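You operate a simulated robot arm through the tools that you are given. There is no shell and no other tool. Be economical: measure what you need, move in short steps, check, and stop when the job is done.

Carry out the task below with a simulated robot arm. There is one attempt and no reset: what you move stays moved.

JOB
Switch the chassis off and disconnect the black battery, black terminal first.
Fine: both terminals on the rubber mat; lid shut.

It is judged by the outcome, as a careful person would: the job done as asked, and still so three seconds after it is handed in. It fails if anything else is knocked over, pushed out of place, dropped, spilled or broken. Lids that push on must go on centred and level and be pressed home; caps that screw on are set level and turned clockwise until they are tight.

ROBOT AND FRAMES
A 6-joint arm with a fingered hand, fixed in place. Base frame: the origin is at the foot of the arm, x ahead of it, y to its left, z up. Readings come in mm, degrees, newtons and seconds.
With the tool pointing down near the work surface it reaches from about 340 to 820 mm from the base axis. Its first joint turns from -166.0 to 166.0 degrees. Payload 4 kg.
Tool frame: the origin (TCP) lies between the finger pads and is the grasp point; the fingertips stand 26 mm ahead of it; z points along the fingers, y is the line along which they close. Largest opening 132 mm; the body of the gripper starts 73 mm behind the TCP. The gripper is a hand of 5 fingers: y runs from the thumb to the fingers, the wrist lies at [0, 0, -239] in the tool frame, and closing takes about 1.5 s.
Orientation is told as [roll, pitch, yaw] about the base's x, y, z axes, in that order, counted from this pose: with the fingers straight down and closing along the base's y, the tool's x points along the base's -x, its y along +y and its z along -z.

CONTROLS
- The arm moves only by the tool send_rows. Its argument "targets" is a list of rows, each an object (a shift or turn left out is 0, a gripper value left out holds the last) with "delta_pos": the shift along the tool's x, y, z in mm, a list of three; "rot": the turn, a rotation vector about the tool's x, y, z in degrees, a list of three; "fingers": the closure in counts, from 0 (fully open) to 255 (shut). In form: [{"delta_pos": [dx, dy, dz], "rot": [ax, ay, az], "fingers": fingers}, ...]. A call has 1 to 20 rows; each row shifts and turns the commanded pose from where the row before left it, along the tool's axes as they then stand. Each row takes 0.2 s and may step no farther than 50 mm and 8.6 degrees from the row before; otherwise, or with a gripper value out of range, the whole call is refused. Where a pose cannot be reached the arm comes as near as it can. A force on the tool above 40 N (or 10 N above the force at the start of the call, whichever is more), or a blocked arm, ends the call early, and 0.2 s more pass. Each finger travels about 45 mm/s and halts on what it meets, pressing with about 31 N; the grip force reading is that of the motor and also rises with nothing between the fingers. The clock runs only during rows and for 0.2 s after the last one: add rows that do not move to give the fingers time. The reply holds the time, the measured pose of the TCP, the force on the tool along the base axes, the opening and the grip force, in the units named above and with some noise, with the torque about the TCP (base axes, N m) and any sound that the robot's microphone picked up, and new pictures: "pictures" is both (left out), scene, wrist or none.
- Cameras (640 x 400 px; columns grow to the right, rows downward): "scene" is fixed at [222, 648.3, 1449.3]; the picture's right is [-0.83, -0.55, 0.00], its down [-0.21, 0.31, -0.93] and it looks along [0.51, -0.77, -0.38] (base axes); focal length 309 px, centre (320, 200). "wrist" rides on the gripper at [84, 2, -97] in the tool frame; the picture's right is [-0.02, 1.00, 0.00], its down [-0.75, -0.02, -0.66] and it looks along [-0.66, -0.01, 0.75] (tool axes); focal length 270 px, centre (320, 200). There is no depth. A picture from a camera that has moved, and an enlarged one, comes with that camera's place and axes in the base frame and with its lens.
- hand_shape(shape): the hand has 5 fingers and takes this shape, open, in about a second: jaw (thumb against the fingers, like two jaws); tri (thumb and two fingers); tip (a fingertip pinch); poke (one finger out to press); point (the index stretched); flat (the hand flat); cup (the hand cupped); fist (a fist). The gripper value then closes the fingers along that shape, each until it touches; the sizes above hold for jaw. It gives what a move gives, with no picture.
- close_up(camera, box): a new picture of the part [left, top, right, bottom] of that camera's present view, enlarged. It takes no simulated time.
- sign_off(): hands the job in; it is judged then, once.

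Work in short steps. Places have to be worked out from the pictures, the camera data and where the tool is seen: move nearer, look again, correct. Check each grasp and each placing, and mend what went wrong. You have 120 turns and 200 pictures in all, those below and enlarged ones among them. Open the gripper and draw the arm clear of the work before you hand the job in, unless the task says otherwise; then end with one line.

The tools are called after "Request:" as a command line: name --argument value ..., lists and objects as JSON in quotes. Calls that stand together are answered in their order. send_rows: Moves the arm, as the interface text tells. Its arguments: {"type":"object","properties":{"targets":{"type":"array"},"pictures":{"type":"string","enum":["both","scene","wrist","none"]}},"required":["targets"]} The other tools are called the same way: hand_shape (shape) gives the hand a shape; close_up (camera, box) takes an enlarged picture of a part of a camera's view; sign_off () hands the job in.

At the start:

```text
t: 0.0
tool_pos: [422.7, 184.8, 1271.2]
orientation: [-0.1, 0.1, 0.0]
ft_force: [0.4, -1.1, -1.0]
moment: [0.0, 0.01, 0.01]
opening: 131.8
finger_force: 0.1
shape: jaw
```

scene: 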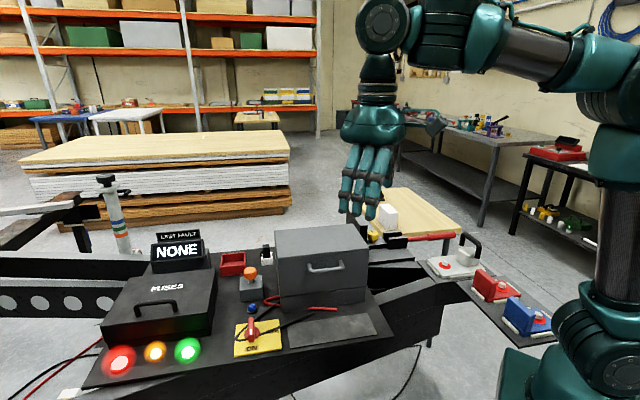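
wrist: 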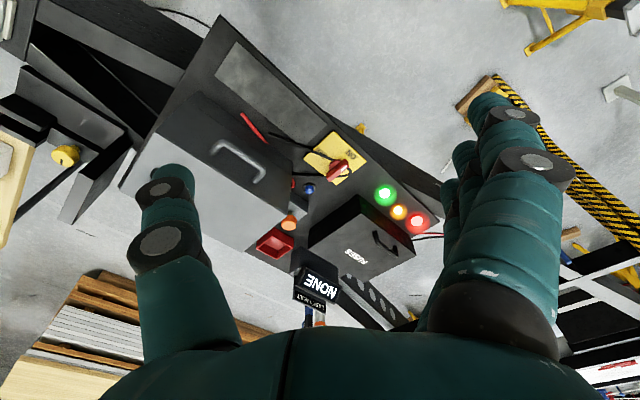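

I'll look at the scene more closely first: the chassis switch, the boxes and the batteries.

Request:
close_up --camera "scene" --box '[80, 220, 400, 400]'

Request:
close_up --camera "scene" --box '[360, 200, 600, 350]'

Request:
close_up --camera "wrist" --box '[120, 20, 460, 300]'

```text
2.00 times, centred on (240, 310) of scene
camera zoom: at [222.0, 648.3, 1449.3], right [-0.83, -0.55, 0.0], down [-0.21, 0.31, -0.93], along [0.51, -0.77, -0.38], focal length 618 px, centre (480, -20)
```

zoom: 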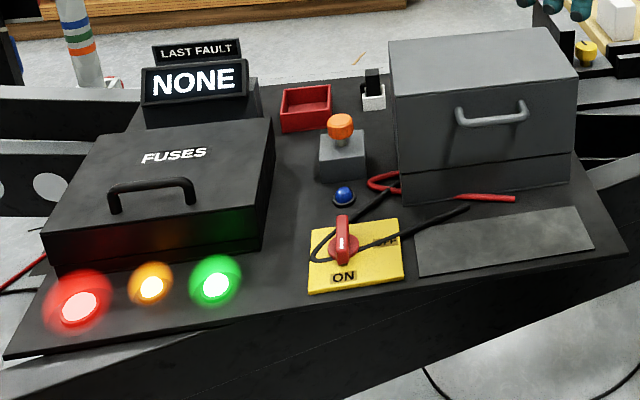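

```text
2.67 times, centred on (480, 275) of scene
camera zoom: at [222.0, 648.3, 1449.3], right [-0.83, -0.55, 0.0], down [-0.21, 0.31, -0.93], along [0.51, -0.77, -0.38], focal length 823 px, centre (-107, 0)
```

zoom: 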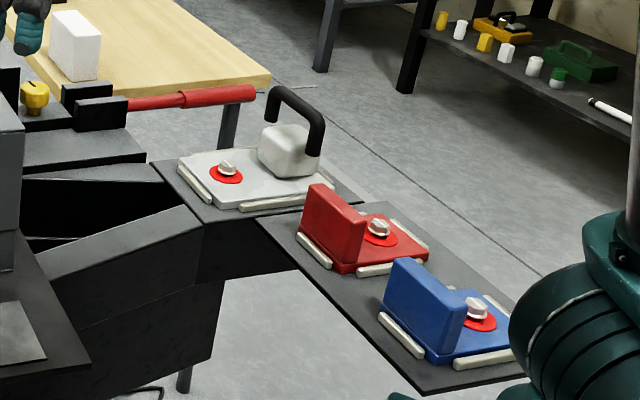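

```text
1.43 times, centred on (290, 160) of wrist
camera zoom: at [339.9, 187.7, 1367.8], right [0.02, 1.0, 0.0], down [0.75, -0.02, 0.66], along [0.66, -0.01, -0.75], focal length 386 px, centre (363, 257)
```

zoom: 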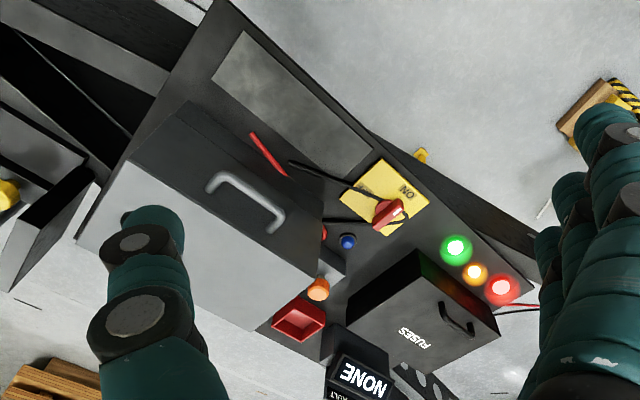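

The switch looks to be near (715,225,830), and the panel is yawed about 45°. I'll move to a view from the panel's front side, with the tool yawed -45°.

Request:
send_rows --targets '[{"delta_pos": [-13, 13, 37]}, {"delta_pos": [-13, 13, 37]}, {"delta_pos": [-13, 13, 37]}, {"delta_pos": [-13, 13, 37]}, {"delta_pos": [-13, 13, 37]}, {"delta_pos": [-12, 10, 36]}, {"rot": [0, 0, 7.5]}, {"rot": [0, 0, 7.5]}, {"rot": [0, 0, 7.5]}, {"rot": [0, 0, 7.5]}, {"rot": [0, 0, 7.5]}, {"rot": [0, 0, 7.5]}, {}]'

```text
t: 2.8
tool_pos: [500.0, 259.4, 1050.9]
orientation: [0.0, 0.0, -45.0]
ft_force: [0.4, 0.0, 0.3]
moment: [0.01, -0.01, -0.01]
opening: 131.9
finger_force: 0.0
shape: jaw
camera wrist: at [443.5, 321.9, 1147.0], right [0.72, 0.69, 0.0], down [0.52, -0.54, 0.66], along [0.46, -0.48, -0.75], focal length 270 px, centre (320, 200)
```

scene: 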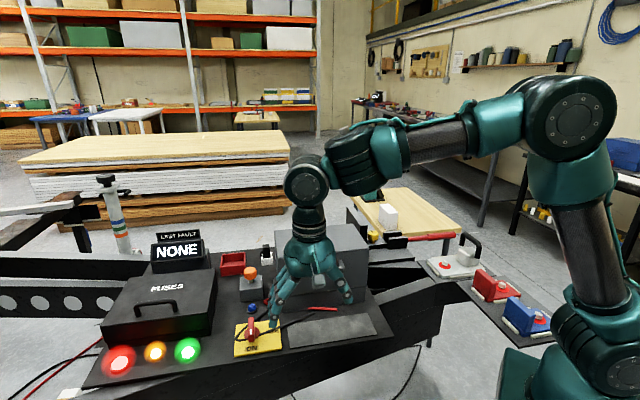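
wrist: 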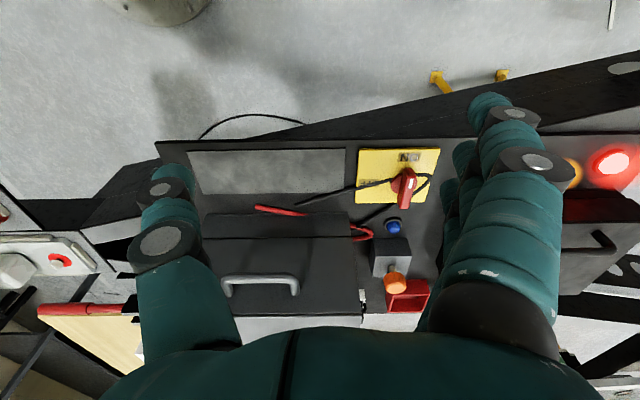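

The panel is square to the view now. I'll enlarge the switch and box area.

Request:
close_up --camera "wrist" --box '[150, 130, 470, 330]'

Request:
close_up --camera "wrist" --box '[330, 135, 460, 216]'

```text
2.00 times, centred on (310, 230) of wrist
camera zoom: at [443.5, 321.9, 1147.0], right [0.72, 0.69, 0.0], down [0.52, -0.54, 0.66], along [0.46, -0.48, -0.75], focal length 541 px, centre (340, 140)
```

zoom: 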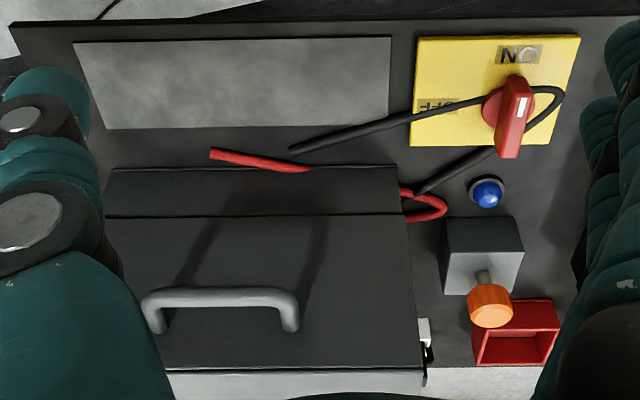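

```text
4.92 times, centred on (395, 176) of wrist
camera zoom: at [443.5, 321.9, 1147.0], right [0.72, 0.69, 0.0], down [0.52, -0.54, 0.66], along [0.46, -0.48, -0.75], focal length 1331 px, centre (-49, 321)
```

zoom: 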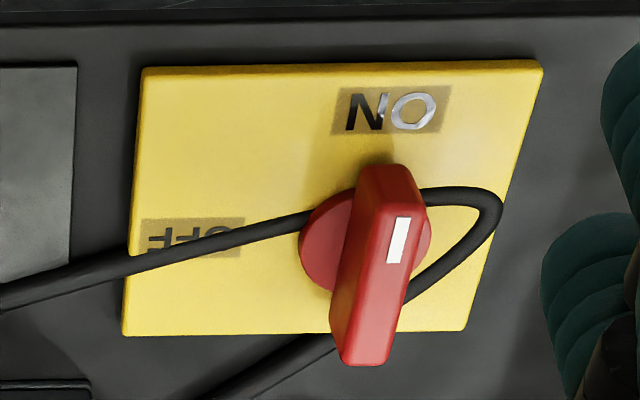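

I'll check how the black cable lies round the knob from the scene camera.

Request:
close_up --camera "scene" --box '[220, 290, 348, 370]'

Request:
close_up --camera "wrist" --box '[230, 180, 390, 280]'

```text
5.00 times, centred on (284, 330) of scene
camera zoom: at [222.0, 648.3, 1449.3], right [-0.83, -0.55, 0.0], down [-0.21, 0.31, -0.93], along [0.51, -0.77, -0.38], focal length 1544 px, centre (500, -450)
```

zoom: 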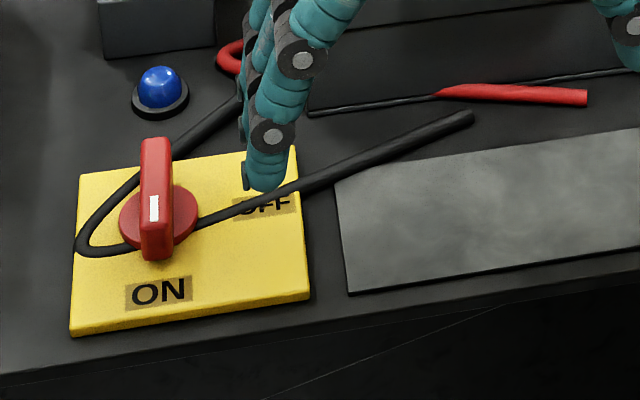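

```text
4.00 times, centred on (310, 230) of wrist
camera zoom: at [443.5, 321.9, 1147.0], right [0.72, 0.69, 0.0], down [0.52, -0.54, 0.66], along [0.46, -0.48, -0.75], focal length 1081 px, centre (360, 80)
```

zoom: 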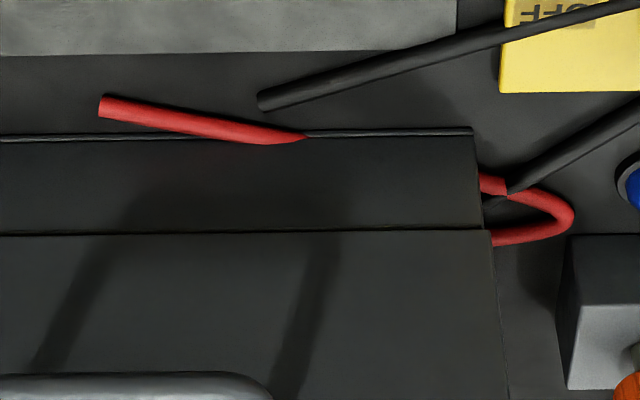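

The handle's centre works out near (720,225,819), lying along the ON direction. I'll take the three-finger shape and move above the knob.

Request:
hand_shape --shape "tri"

Request:
send_rows --targets '[{"delta_pos": [-36, 26, 15]}, {"delta_pos": [-36, 26, 20]}, {"delta_pos": [-36, 26, 20]}, {"delta_pos": [-36, 26, 20]}, {"delta_pos": [-36, 27, 20]}, {"delta_pos": [0, 0, 0]}]'

```text
t: 3.7
tool_pos: [501.6, 261.1, 1051.0]
orientation: [0.0, 0.0, -45.0]
ft_force: [0.3, -0.8, 0.6]
moment: [0.02, 0.01, -0.02]
opening: 131.7
finger_force: 0.0
shape: tri
```

```text
t: 5.1
tool_pos: [720.9, 227.3, 955.0]
orientation: [0.0, 0.0, -45.1]
ft_force: [-0.5, -0.6, 0.9]
moment: [0.01, 0.0, 0.02]
opening: 131.9
finger_force: 0.1
shape: tri
camera wrist: at [663.1, 288.1, 1051.5], right [0.72, 0.69, 0.0], down [0.52, -0.54, 0.66], along [0.46, -0.47, -0.75], focal length 270 px, centre (320, 200)
```

scene: 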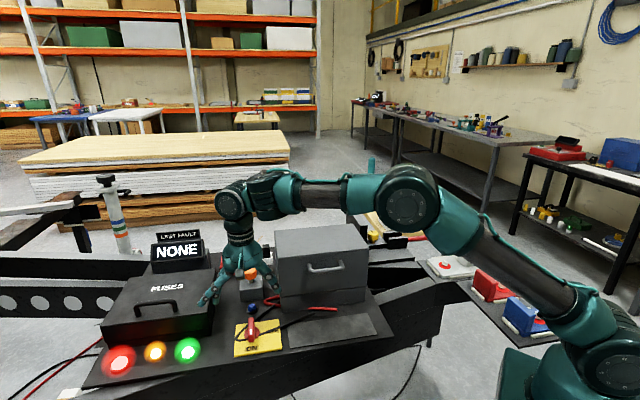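
wrist: 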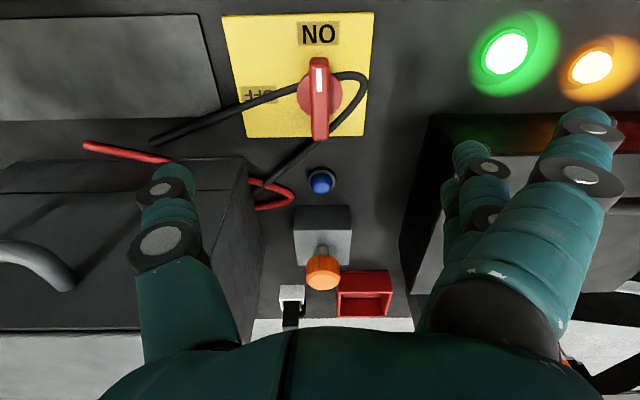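

The knob's centre comes out near (725,223), with the handle top about 820 and the plate about 790. I'll part-close the fingers high up to see the tip geometry before going down.

Request:
send_rows --targets '[{"delta_pos": [-4, 0, 30], "fingers": 140}, {"delta_pos": [0, 0, 30]}, {}, {}, {}, {}]'

```text
t: 6.5
tool_pos: [724.5, 224.3, 896.0]
orientation: [0.1, 0.0, -45.0]
ft_force: [0.3, -0.6, -0.5]
moment: [0.0, 0.01, 0.0]
opening: 60.2
finger_force: 0.0
shape: tri
camera wrist: at [666.6, 285.1, 992.1], right [0.72, 0.69, 0.0], down [0.52, -0.54, 0.66], along [0.46, -0.47, -0.75], focal length 270 px, centre (320, 200)
```

scene: 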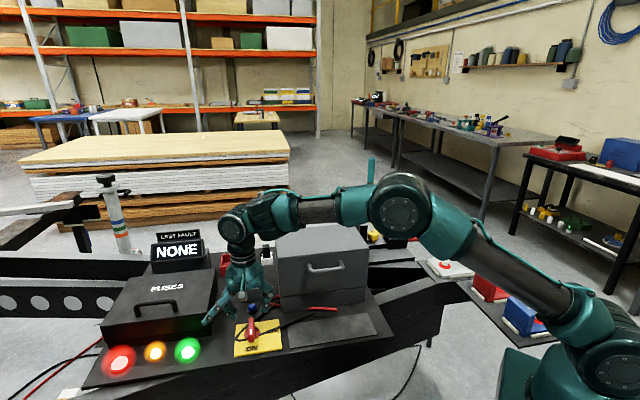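
wrist: 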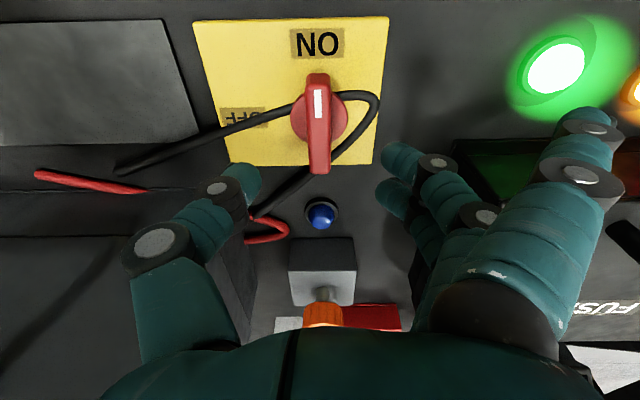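

I'll check the clearance of the splayed fingers to the fuse box.

Request:
close_up --camera "scene" --box '[160, 220, 320, 370]'

```text
2.67 times, centred on (240, 295) of scene
camera zoom: at [222.0, 648.3, 1449.3], right [-0.83, -0.55, 0.0], down [-0.21, 0.31, -0.93], along [0.51, -0.77, -0.38], focal length 823 px, centre (533, -53)
```

zoom: 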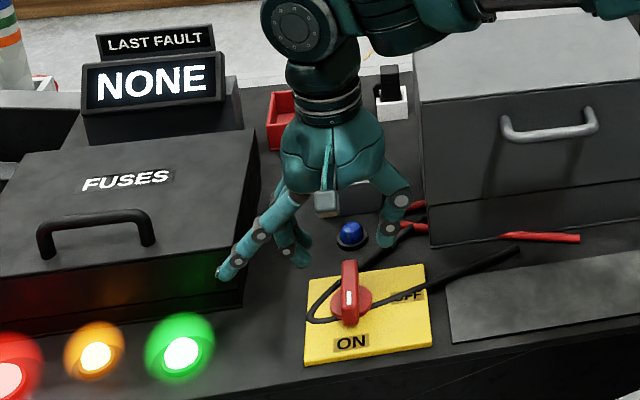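

The fingers have room, so I'll lower to about z = 828 with them half open and look before gripping.

Request:
send_rows --targets '[{"delta_pos": [0, 0, 25]}, {"delta_pos": [0, 0, 25]}, {"delta_pos": [0, 0, 18]}, {}]'

Request:
close_up --camera "scene" --box '[180, 260, 308, 370]'

```text
t: 7.0
tool_pos: [724.7, 221.5, 874.5]
orientation: [0.2, -0.1, -45.1]
ft_force: [-21.2, -7.8, 18.9]
moment: [1.07, -1.99, 0.32]
opening: 60.3
finger_force: 0.1
shape: tri
stopped in row 2: the force on the tool passed its limit at 73 N (the readings are from after the stop); the commanded pose is now the measured one
camera wrist: at [666.1, 283.1, 970.5], right [0.72, 0.69, 0.01], down [0.52, -0.55, 0.66], along [0.46, -0.47, -0.75], focal length 270 px, centre (320, 200)
```

scene: 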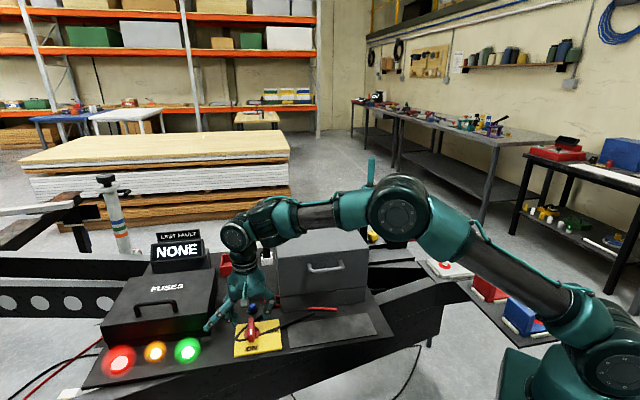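
wrist: 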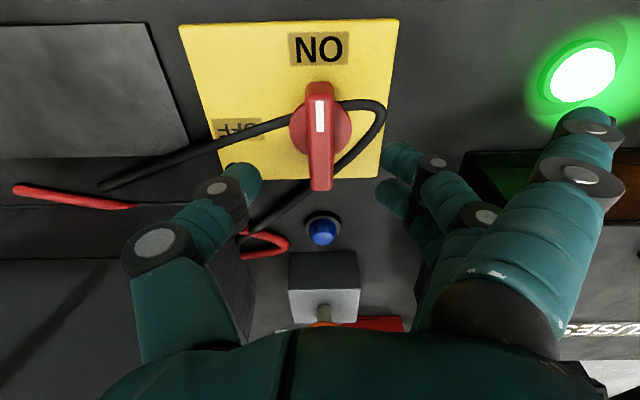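

```text
3.64 times, centred on (244, 315) of scene
camera zoom: at [222.0, 648.3, 1449.3], right [-0.83, -0.55, 0.0], down [-0.21, 0.31, -0.93], along [0.51, -0.77, -0.38], focal length 1123 px, centre (596, -218)
```

zoom: 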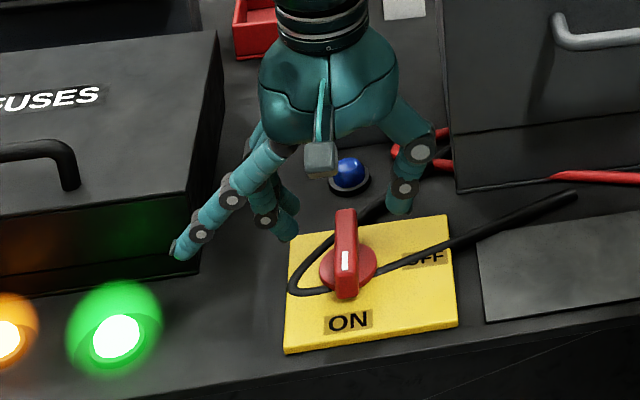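

The splayed fingers touched the fuse box side, judging by the force pushing along -e1 and up. I'll lift off, and use the jaw shape so that all the fingers stay together.

Request:
send_rows --targets '[{"delta_pos": [0, -8, -15]}, {"delta_pos": [0, 0, -50]}, {"delta_pos": [0, 8, -50]}, {}]' --pictures "none"

Request:
hand_shape --shape "jaw"

Request:
send_rows --targets '[{"fingers": 150}, {}, {}, {}, {}]'

Request:
close_up --camera "scene" --box '[80, 200, 320, 390]'

```text
refused: row 3 steps farther than a row can; nothing moved
```

```text
t: 7.9
tool_pos: [726.0, 223.3, 874.5]
orientation: [0.4, -0.3, -45.2]
ft_force: [-22.5, -6.6, 35.3]
moment: [1.94, -3.64, 0.48]
opening: 131.9
finger_force: 0.1
shape: jaw
```

```text
t: 9.1
tool_pos: [724.8, 223.5, 875.5]
orientation: [0.8, -0.4, -45.1]
ft_force: [7.7, 11.8, 38.5]
moment: [2.11, -3.87, 0.88]
opening: 65.0
finger_force: 0.1
shape: jaw
camera wrist: at [667.3, 284.2, 971.5], right [0.72, 0.69, 0.01], down [0.51, -0.55, 0.66], along [0.47, -0.47, -0.75], focal length 270 px, centre (320, 200)
```

scene: 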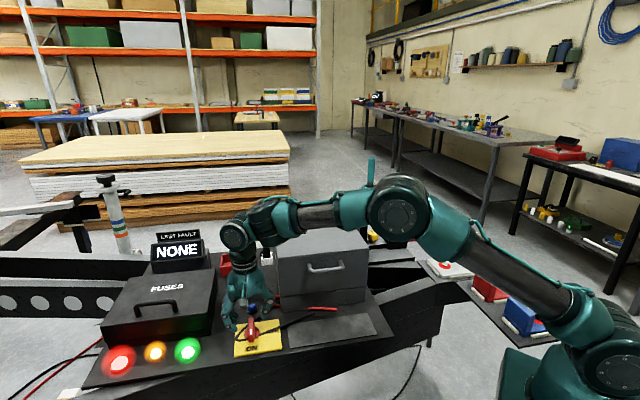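
wrist: 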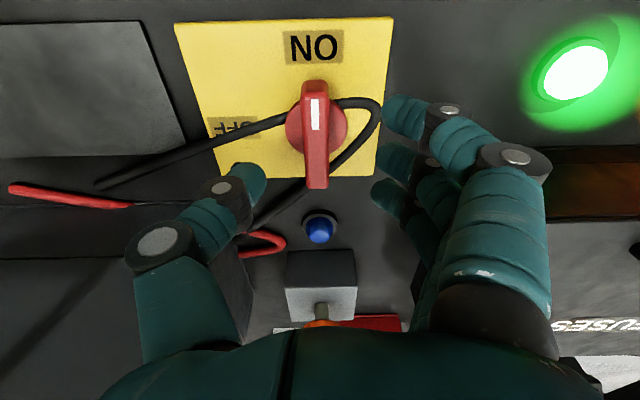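

```text
2.11 times, centred on (200, 295) of scene
camera zoom: at [222.0, 648.3, 1449.3], right [-0.83, -0.55, 0.0], down [-0.21, 0.31, -0.93], along [0.51, -0.77, -0.38], focal length 650 px, centre (573, 0)
```

zoom: 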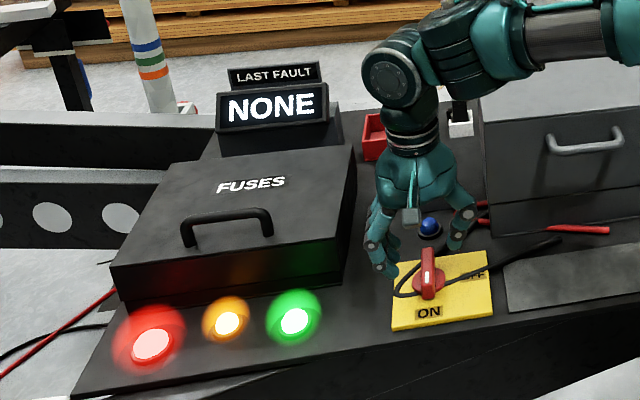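

There's still a steady push up from something near (825,275), where the fuse box edge is. I'll lift straight up now.

Request:
send_rows --targets '[{"delta_pos": [0, 0, -15]}, {"delta_pos": [0, 0, -45]}, {}]'

Request:
close_up --camera "scene" --box '[80, 200, 320, 390]'

```text
t: 9.9
tool_pos: [723.9, 222.4, 929.2]
orientation: [0.1, -0.1, -45.2]
ft_force: [-0.4, -0.4, -0.2]
moment: [0.0, 0.01, 0.0]
opening: 55.0
finger_force: 0.0
shape: jaw
camera wrist: at [666.9, 283.7, 1026.2], right [0.72, 0.69, 0.0], down [0.52, -0.54, 0.66], along [0.46, -0.48, -0.75], focal length 270 px, centre (320, 200)
```

scene: 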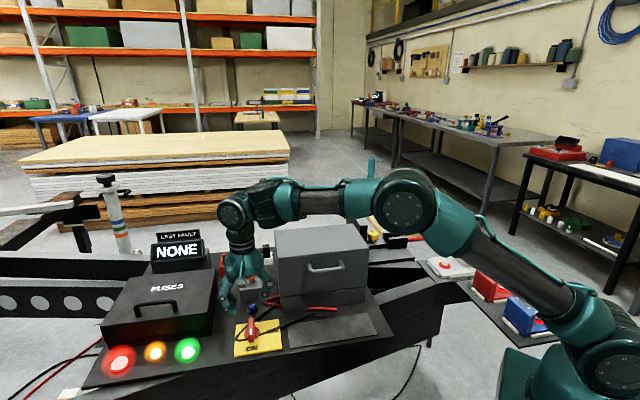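
wrist: 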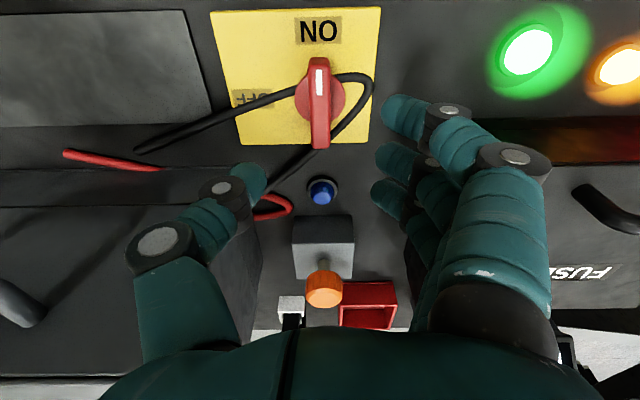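

```text
2.11 times, centred on (200, 295) of scene
camera zoom: at [222.0, 648.3, 1449.3], right [-0.83, -0.55, 0.0], down [-0.21, 0.31, -0.93], along [0.51, -0.77, -0.38], focal length 650 px, centre (573, 0)
```

zoom: 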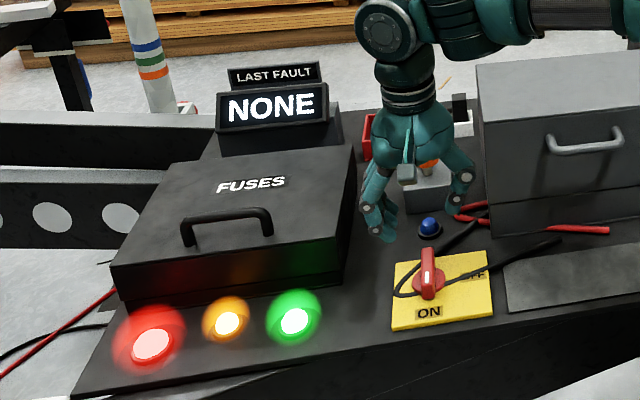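

Nothing has moved, and the fingers are now curled in, about 80 mm from the axis, so they clear the fuse box at 108 mm. I'll go down again in jaw shape.

Request:
send_rows --targets '[{"delta_pos": [0, 1, 25]}, {"delta_pos": [0, 0, 25]}, {"delta_pos": [0, 0, 20]}, {"delta_pos": [0, 0, 15]}, {"delta_pos": [0, 0, 10]}, {}]'

Request:
close_up --camera "scene" --box '[180, 260, 308, 370]'

```text
t: 11.3
tool_pos: [724.9, 224.6, 835.5]
orientation: [0.2, -0.1, -45.1]
ft_force: [-0.1, -0.5, 0.5]
moment: [0.0, 0.0, 0.02]
opening: 54.9
finger_force: 0.1
shape: jaw
camera wrist: at [667.4, 284.9, 932.5], right [0.72, 0.69, 0.0], down [0.52, -0.55, 0.66], along [0.46, -0.48, -0.75], focal length 270 px, centre (320, 200)
```

scene: 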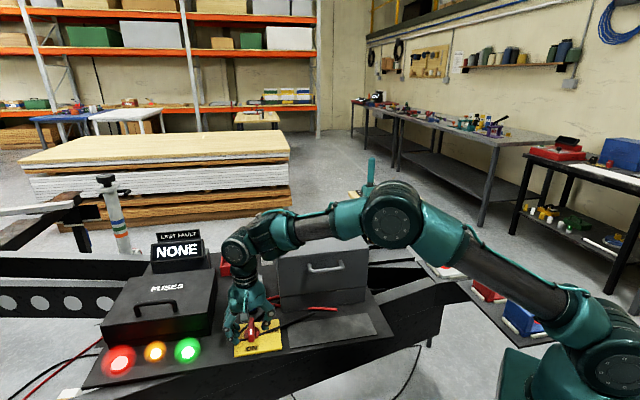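
wrist: 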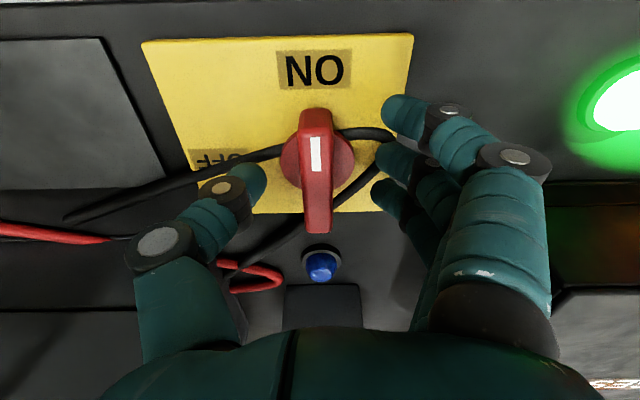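

```text
3.64 times, centred on (244, 315) of scene
camera zoom: at [222.0, 648.3, 1449.3], right [-0.83, -0.55, 0.0], down [-0.21, 0.31, -0.93], along [0.51, -0.77, -0.38], focal length 1123 px, centre (596, -218)
```

zoom: 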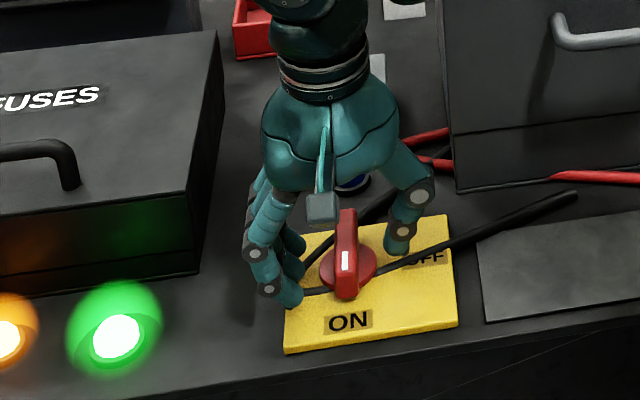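

The handle sits centred between the thumb and fingers. I'll close on it at this height.

Request:
send_rows --targets '[{"delta_pos": [0, 0, 3], "fingers": 200}, {"fingers": 230}, {}, {}, {}, {}]'

Request:
close_up --camera "scene" --box '[180, 260, 308, 370]'

```text
t: 12.7
tool_pos: [725.3, 224.3, 833.7]
orientation: [0.3, -0.3, -45.2]
ft_force: [-0.8, 0.1, 0.0]
moment: [0.01, -0.01, -0.02]
opening: 13.6
finger_force: 0.1
shape: jaw
camera wrist: at [667.1, 284.8, 929.7], right [0.72, 0.69, 0.0], down [0.52, -0.55, 0.66], along [0.46, -0.48, -0.75], focal length 270 px, centre (320, 200)
```

scene: 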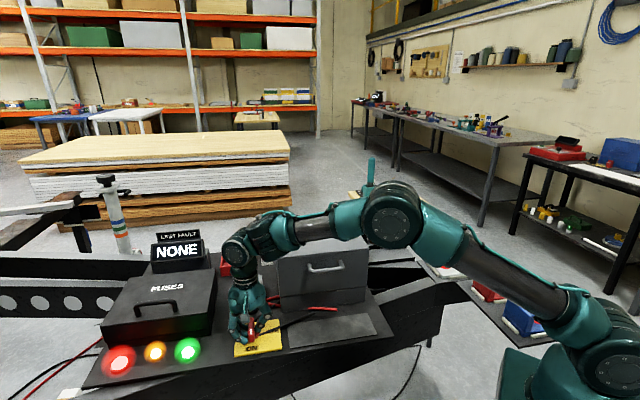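
wrist: 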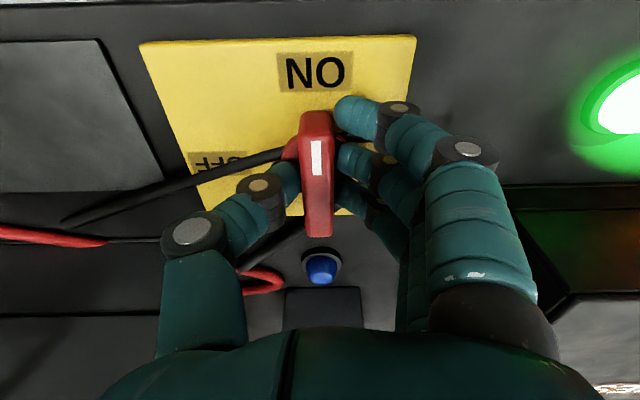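

```text
3.64 times, centred on (244, 315) of scene
camera zoom: at [222.0, 648.3, 1449.3], right [-0.83, -0.55, 0.0], down [-0.21, 0.31, -0.93], along [0.51, -0.77, -0.38], focal length 1123 px, centre (596, -218)
```

zoom: 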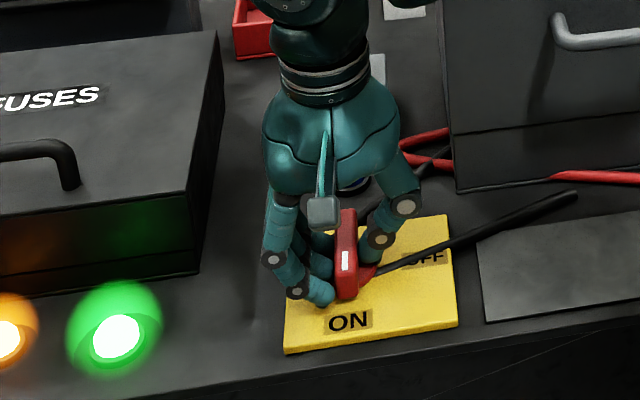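

The fingers have met the handle. I'll squeeze fully and start turning anticlockwise toward OFF.

Request:
send_rows --targets '[{"fingers": 255}, {}, {"rot": [0, 0, -6]}, {"rot": [0, 0, -6]}, {"rot": [0, 0, -6]}, {"rot": [0, 0, -6]}, {}]'

Request:
close_up --camera "scene" --box '[180, 260, 308, 370]'

```text
t: 14.3
tool_pos: [725.3, 224.3, 833.2]
orientation: [0.2, -0.2, -21.0]
ft_force: [-10.1, 6.7, -5.3]
moment: [0.2, 0.1, -0.02]
opening: 10.2
finger_force: 30.1
shape: jaw
camera wrist: at [647.2, 255.7, 929.6], right [0.38, 0.93, 0.0], down [0.7, -0.28, 0.66], along [0.61, -0.25, -0.75], focal length 270 px, centre (320, 200)
```

scene: 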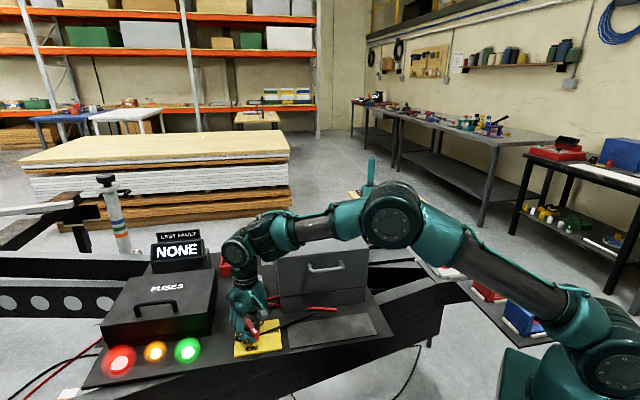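
wrist: 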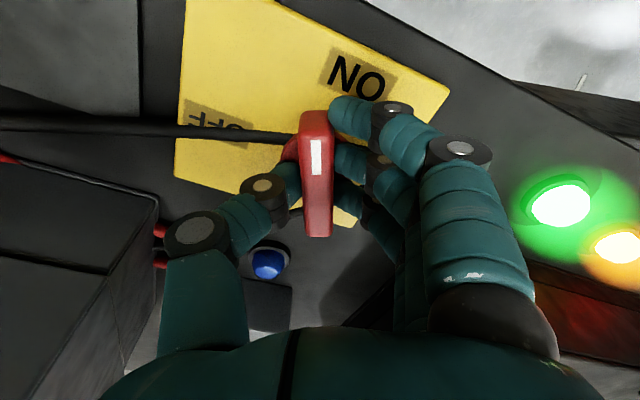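

```text
3.64 times, centred on (244, 315) of scene
camera zoom: at [222.0, 648.3, 1449.3], right [-0.83, -0.55, 0.0], down [-0.21, 0.31, -0.93], along [0.51, -0.77, -0.38], focal length 1123 px, centre (596, -218)
```

zoom: 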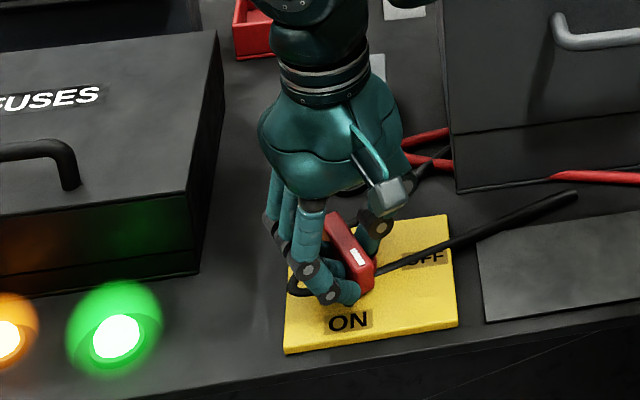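

The handle turns with the hand. I'll keep going toward 90° in total.

Request:
send_rows --targets '[{"rot": [0, 0, -6]}, {"rot": [0, 0, -6]}, {"rot": [0, 0, -6]}, {"rot": [0, 0, -6]}, {"rot": [0, 0, -6]}, {"rot": [0, 0, -6]}, {"rot": [0, 0, -6]}, {"rot": [0, 0, -6]}, {"rot": [0, 0, -6]}, {"rot": [0, 0, -6]}, {"rot": [0, 0, -6]}, {}]'

Request:
close_up --camera "scene" --box '[80, 250, 308, 390]'

```text
t: 16.9
tool_pos: [725.9, 222.6, 834.0]
orientation: [-0.1, -0.1, 44.8]
ft_force: [-24.5, -2.7, -4.8]
moment: [0.08, 0.49, 0.02]
opening: 10.0
finger_force: 31.3
shape: jaw
camera wrist: at [664.4, 164.0, 929.7], right [-0.69, 0.72, 0.0], down [0.54, 0.52, 0.66], along [0.48, 0.45, -0.75], focal length 270 px, centre (320, 200)
```

scene: 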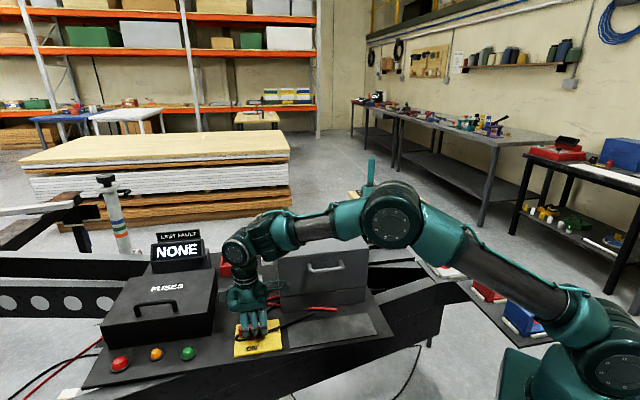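
wrist: 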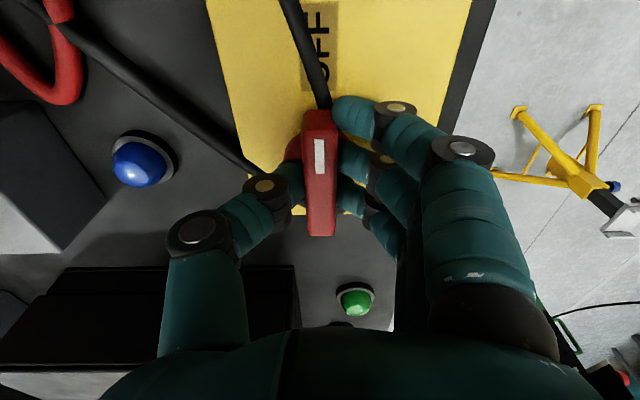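

```text
2.81 times, centred on (194, 320) of scene
camera zoom: at [222.0, 648.3, 1449.3], right [-0.83, -0.55, 0.0], down [-0.21, 0.31, -0.93], along [0.51, -0.77, -0.38], focal length 867 px, centre (674, -137)
```

zoom: 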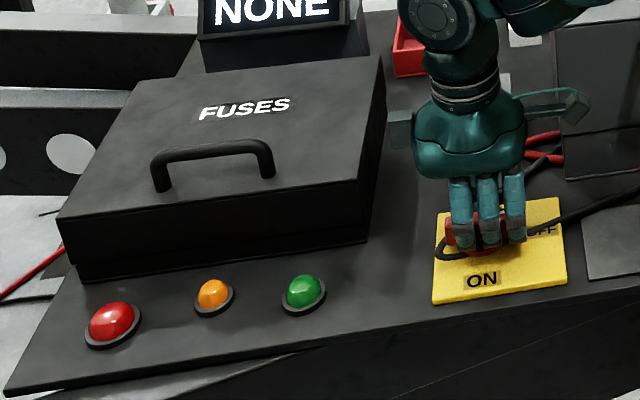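

The lamps have gone dark, so the chassis is off. I'll release part-way and lift.

Request:
send_rows --targets '[{"fingers": 160}, {}, {}, {}, {}, {"delta_pos": [0, 0, -20]}, {"delta_pos": [0, 0, -45]}, {"delta_pos": [0, 0, -45]}, {"delta_pos": [0, 0, -45]}, {}]'

Request:
close_up --camera "scene" --box '[210, 230, 402, 350]'

```text
t: 19.1
tool_pos: [722.5, 222.3, 989.3]
orientation: [-0.1, -0.2, 44.8]
ft_force: [0.2, -0.9, 0.3]
moment: [-0.02, 0.01, 0.01]
opening: 48.8
finger_force: 0.1
shape: jaw
camera wrist: at [662.0, 164.5, 1085.3], right [-0.69, 0.72, 0.0], down [0.54, 0.52, 0.66], along [0.48, 0.45, -0.75], focal length 270 px, centre (320, 200)
```

scene: 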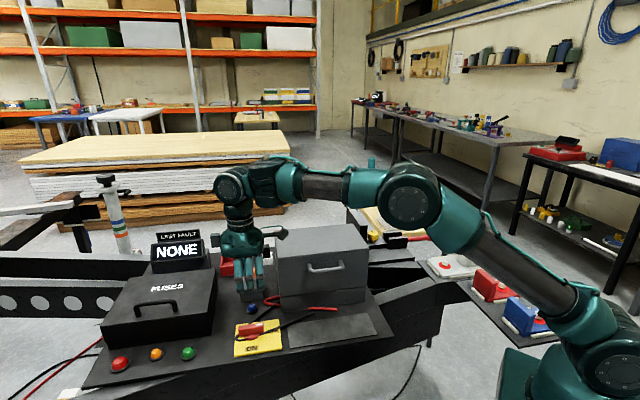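
wrist: 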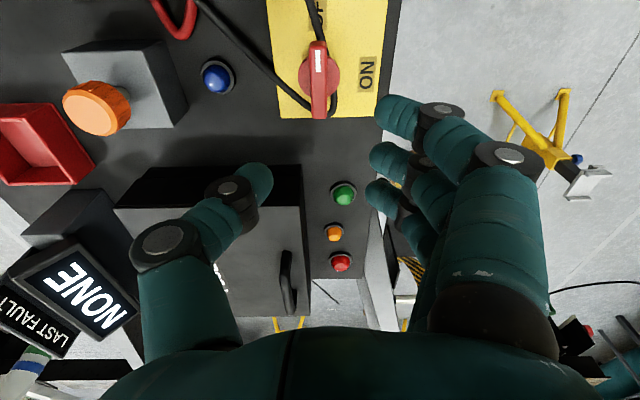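

```text
3.33 times, centred on (306, 290) of scene
camera zoom: at [222.0, 648.3, 1449.3], right [-0.83, -0.55, 0.0], down [-0.21, 0.31, -0.93], along [0.51, -0.77, -0.38], focal length 1029 px, centre (367, -100)
```

zoom: 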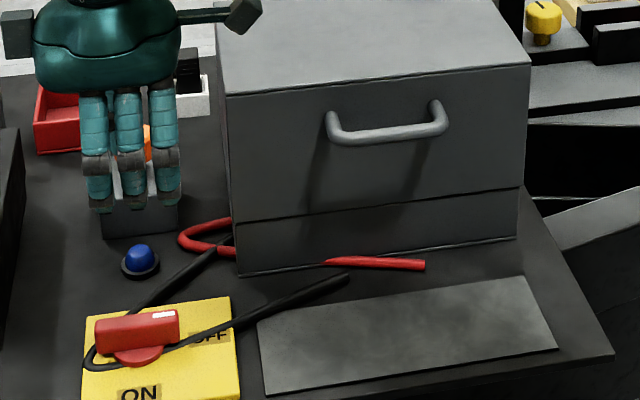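

The switch now points to OFF and the lamps are dark. Next I'll look at what lies around and behind the grey box.

Request:
close_up --camera "scene" --box '[340, 180, 480, 290]'

Request:
close_up --camera "scene" --box '[40, 180, 180, 290]'

```text
3.64 times, centred on (410, 235) of scene
camera zoom: at [222.0, 648.3, 1449.3], right [-0.83, -0.55, 0.0], down [-0.21, 0.31, -0.93], along [0.51, -0.77, -0.38], focal length 1123 px, centre (-7, 73)
```

zoom: 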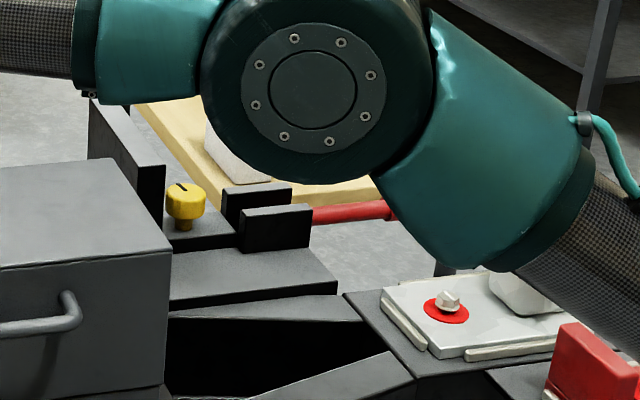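

```text
3.64 times, centred on (110, 235) of scene
camera zoom: at [222.0, 648.3, 1449.3], right [-0.83, -0.55, 0.0], down [-0.21, 0.31, -0.93], along [0.51, -0.77, -0.38], focal length 1123 px, centre (1084, 73)
```

zoom: 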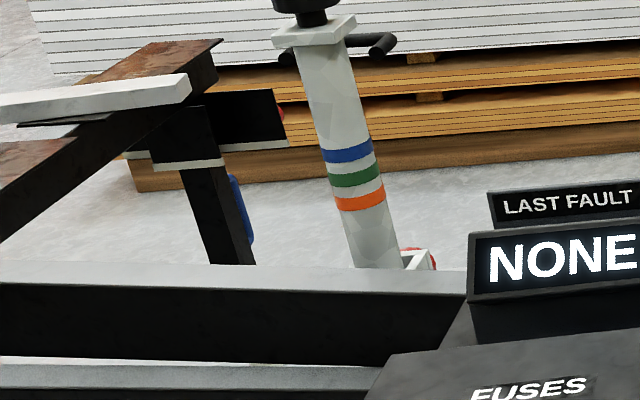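

The switch is done. The grey box is about 260×165 mm with its top at z≈977, the lid seam at z≈848 and the handle near (605,36,940), presumably hinged at the back. I'll move in front of the handle and turn the hand to point horizontally at the box, palm up.

Request:
send_rows --targets '[{"delta_pos": [43, 14, -10]}, {"delta_pos": [43, 14, -10]}, {"delta_pos": [43, 14, -10]}, {"delta_pos": [43, 15, -10]}, {"delta_pos": [43, 15, -10]}, {"rot": [8, 0, 0]}, {"rot": [8, 0, 0]}, {"rot": [8, 0, 0]}, {"rot": [8, 0, 0]}, {"rot": [8, 0, 0]}, {}]'

```text
t: 21.5
tool_pos: [521.8, 122.5, 1038.7]
orientation: [-40.3, -0.3, 44.8]
ft_force: [-0.4, 0.7, -0.1]
moment: [0.03, 0.0, -0.05]
opening: 48.6
finger_force: 0.1
shape: jaw
camera wrist: at [417.6, 107.9, 1110.3], right [-0.52, 0.56, -0.65], down [0.24, 0.82, 0.51], along [0.82, 0.11, -0.56], focal length 270 px, centre (320, 200)
```

scene: 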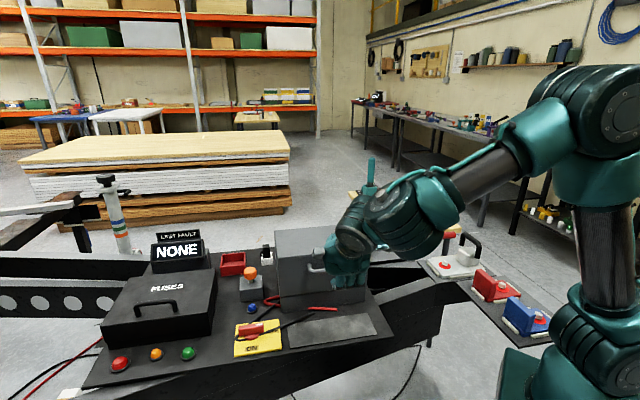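
wrist: 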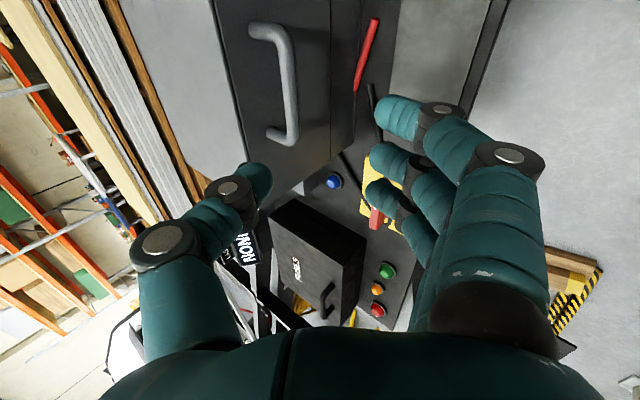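

The rotation works and the handle is in view. I'll finish turning to horizontal, still above.

Request:
send_rows --targets '[{"rot": [8, 0, 0]}, {"rot": [8, 0, 0]}, {"rot": [8, 0, 0]}, {"rot": [8, 0, 0]}, {"rot": [8, 0, 0]}, {"rot": [8, 0, 0]}, {"delta_pos": [0, 45, 0]}, {}]'

Request:
close_up --camera "scene" --box '[260, 210, 420, 350]'

```text
t: 23.3
tool_pos: [516.0, 129.6, 994.3]
orientation: [-80.3, -0.2, 44.8]
ft_force: [-0.4, -0.7, 0.1]
moment: [-0.04, 0.0, -0.02]
opening: 49.0
finger_force: 0.1
shape: jaw
out of reach, approached as far as the arm can: row 6
camera wrist: at [389.3, 137.7, 1007.7], right [-0.1, 0.14, -0.99], down [0.08, 0.99, 0.13], along [0.99, -0.06, -0.11], focal length 270 px, centre (320, 200)
```

scene: 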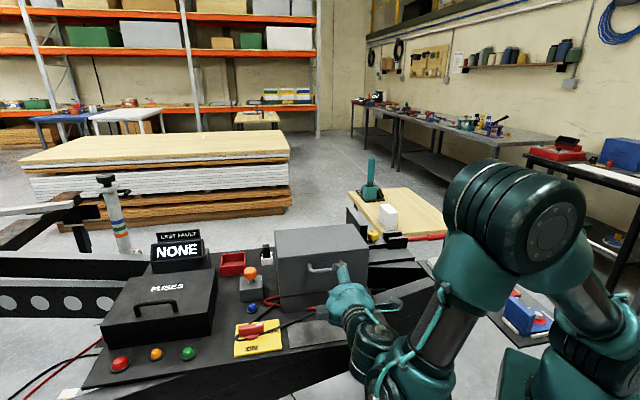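
wrist: 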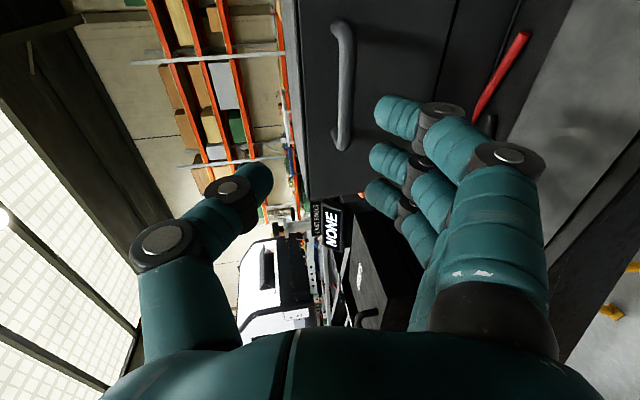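

```text
2.86 times, centred on (340, 280) of scene
camera zoom: at [222.0, 648.3, 1449.3], right [-0.83, -0.55, 0.0], down [-0.21, 0.31, -0.93], along [0.51, -0.77, -0.38], focal length 882 px, centre (263, -29)
```

zoom: 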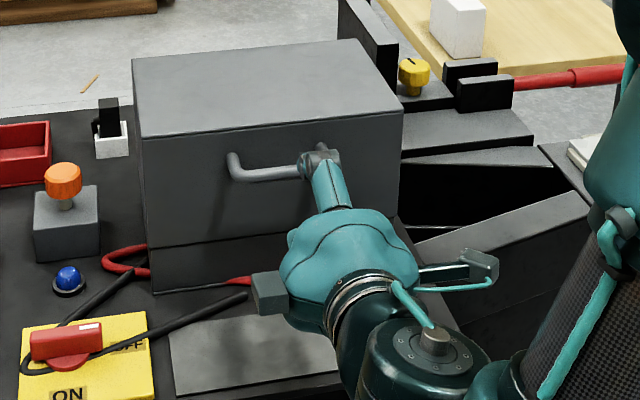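

The arm stopped at 80° of tilt, which is good enough. I'll enlarge the handle to place it precisely.

Request:
close_up --camera "wrist" --box '[240, 0, 540, 200]'

Request:
close_up --camera "scene" --box '[290, 235, 380, 295]'

```text
2.00 times, centred on (390, 100) of wrist
camera zoom: at [389.3, 137.7, 1007.7], right [-0.1, 0.14, -0.99], down [0.08, 0.99, 0.13], along [0.99, -0.06, -0.11], focal length 541 px, centre (180, 400)
```

zoom: 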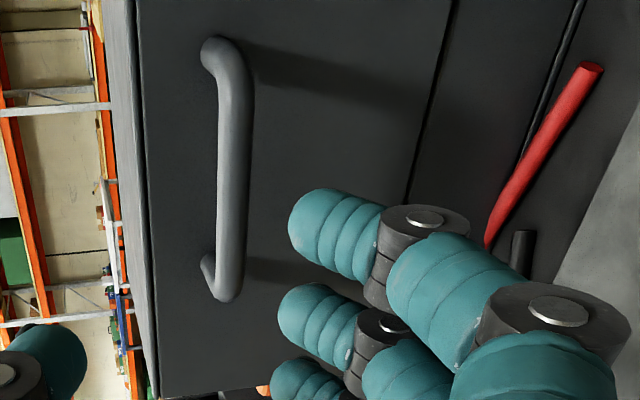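

```text
6.67 times, centred on (335, 265) of scene
camera zoom: at [222.0, 648.3, 1449.3], right [-0.83, -0.55, 0.0], down [-0.21, 0.31, -0.93], along [0.51, -0.77, -0.38], focal length 2058 px, centre (220, -233)
```

zoom: 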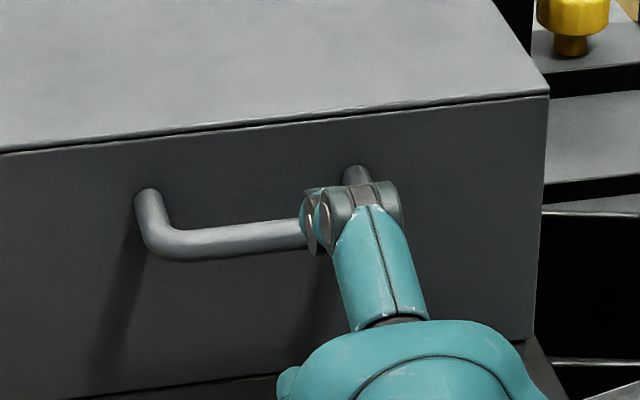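

The bar's centre is near (596,42,952), standing 39 mm off the lid face. I'll lower to bar height and advance most of the way.

Request:
send_rows --targets '[{"delta_pos": [6, 21, 3]}, {"delta_pos": [0, 20, 4]}, {"delta_pos": [0, -5, 30]}, {"delta_pos": [0, -5, 30]}, {"delta_pos": [0, -5, 29]}, {}]'

Request:
close_up --camera "scene" --box '[270, 220, 390, 300]'

```text
t: 24.7
tool_pos: [576.9, 59.6, 952.8]
orientation: [-80.1, -0.2, 44.8]
ft_force: [0.2, 1.0, -0.7]
moment: [-0.02, -0.01, -0.01]
opening: 48.7
finger_force: 0.1
shape: jaw
camera wrist: at [450.2, 67.5, 966.3], right [-0.1, 0.14, -0.98], down [0.08, 0.99, 0.13], along [0.99, -0.06, -0.11], focal length 270 px, centre (320, 200)
```

scene: 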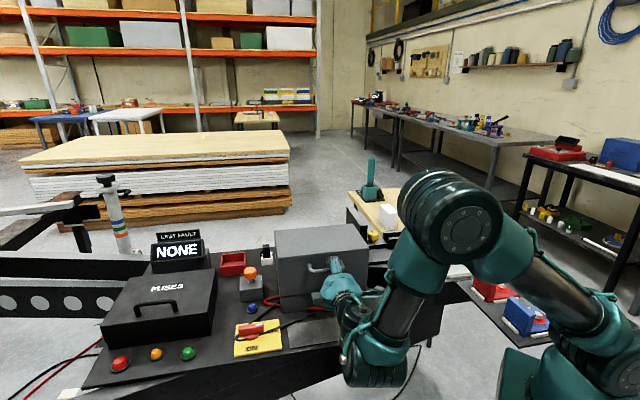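
wrist: 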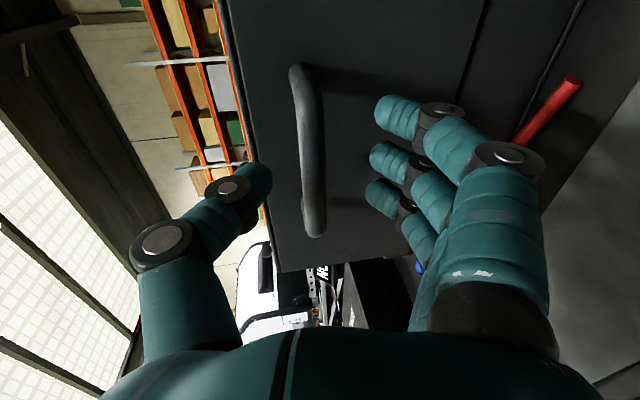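

```text
5.00 times, centred on (330, 260) of scene
camera zoom: at [222.0, 648.3, 1449.3], right [-0.83, -0.55, 0.0], down [-0.21, 0.31, -0.93], along [0.51, -0.77, -0.38], focal length 1544 px, centre (270, -100)
```

zoom: 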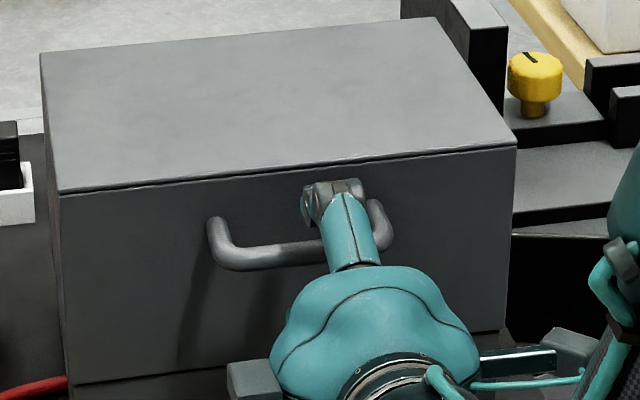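

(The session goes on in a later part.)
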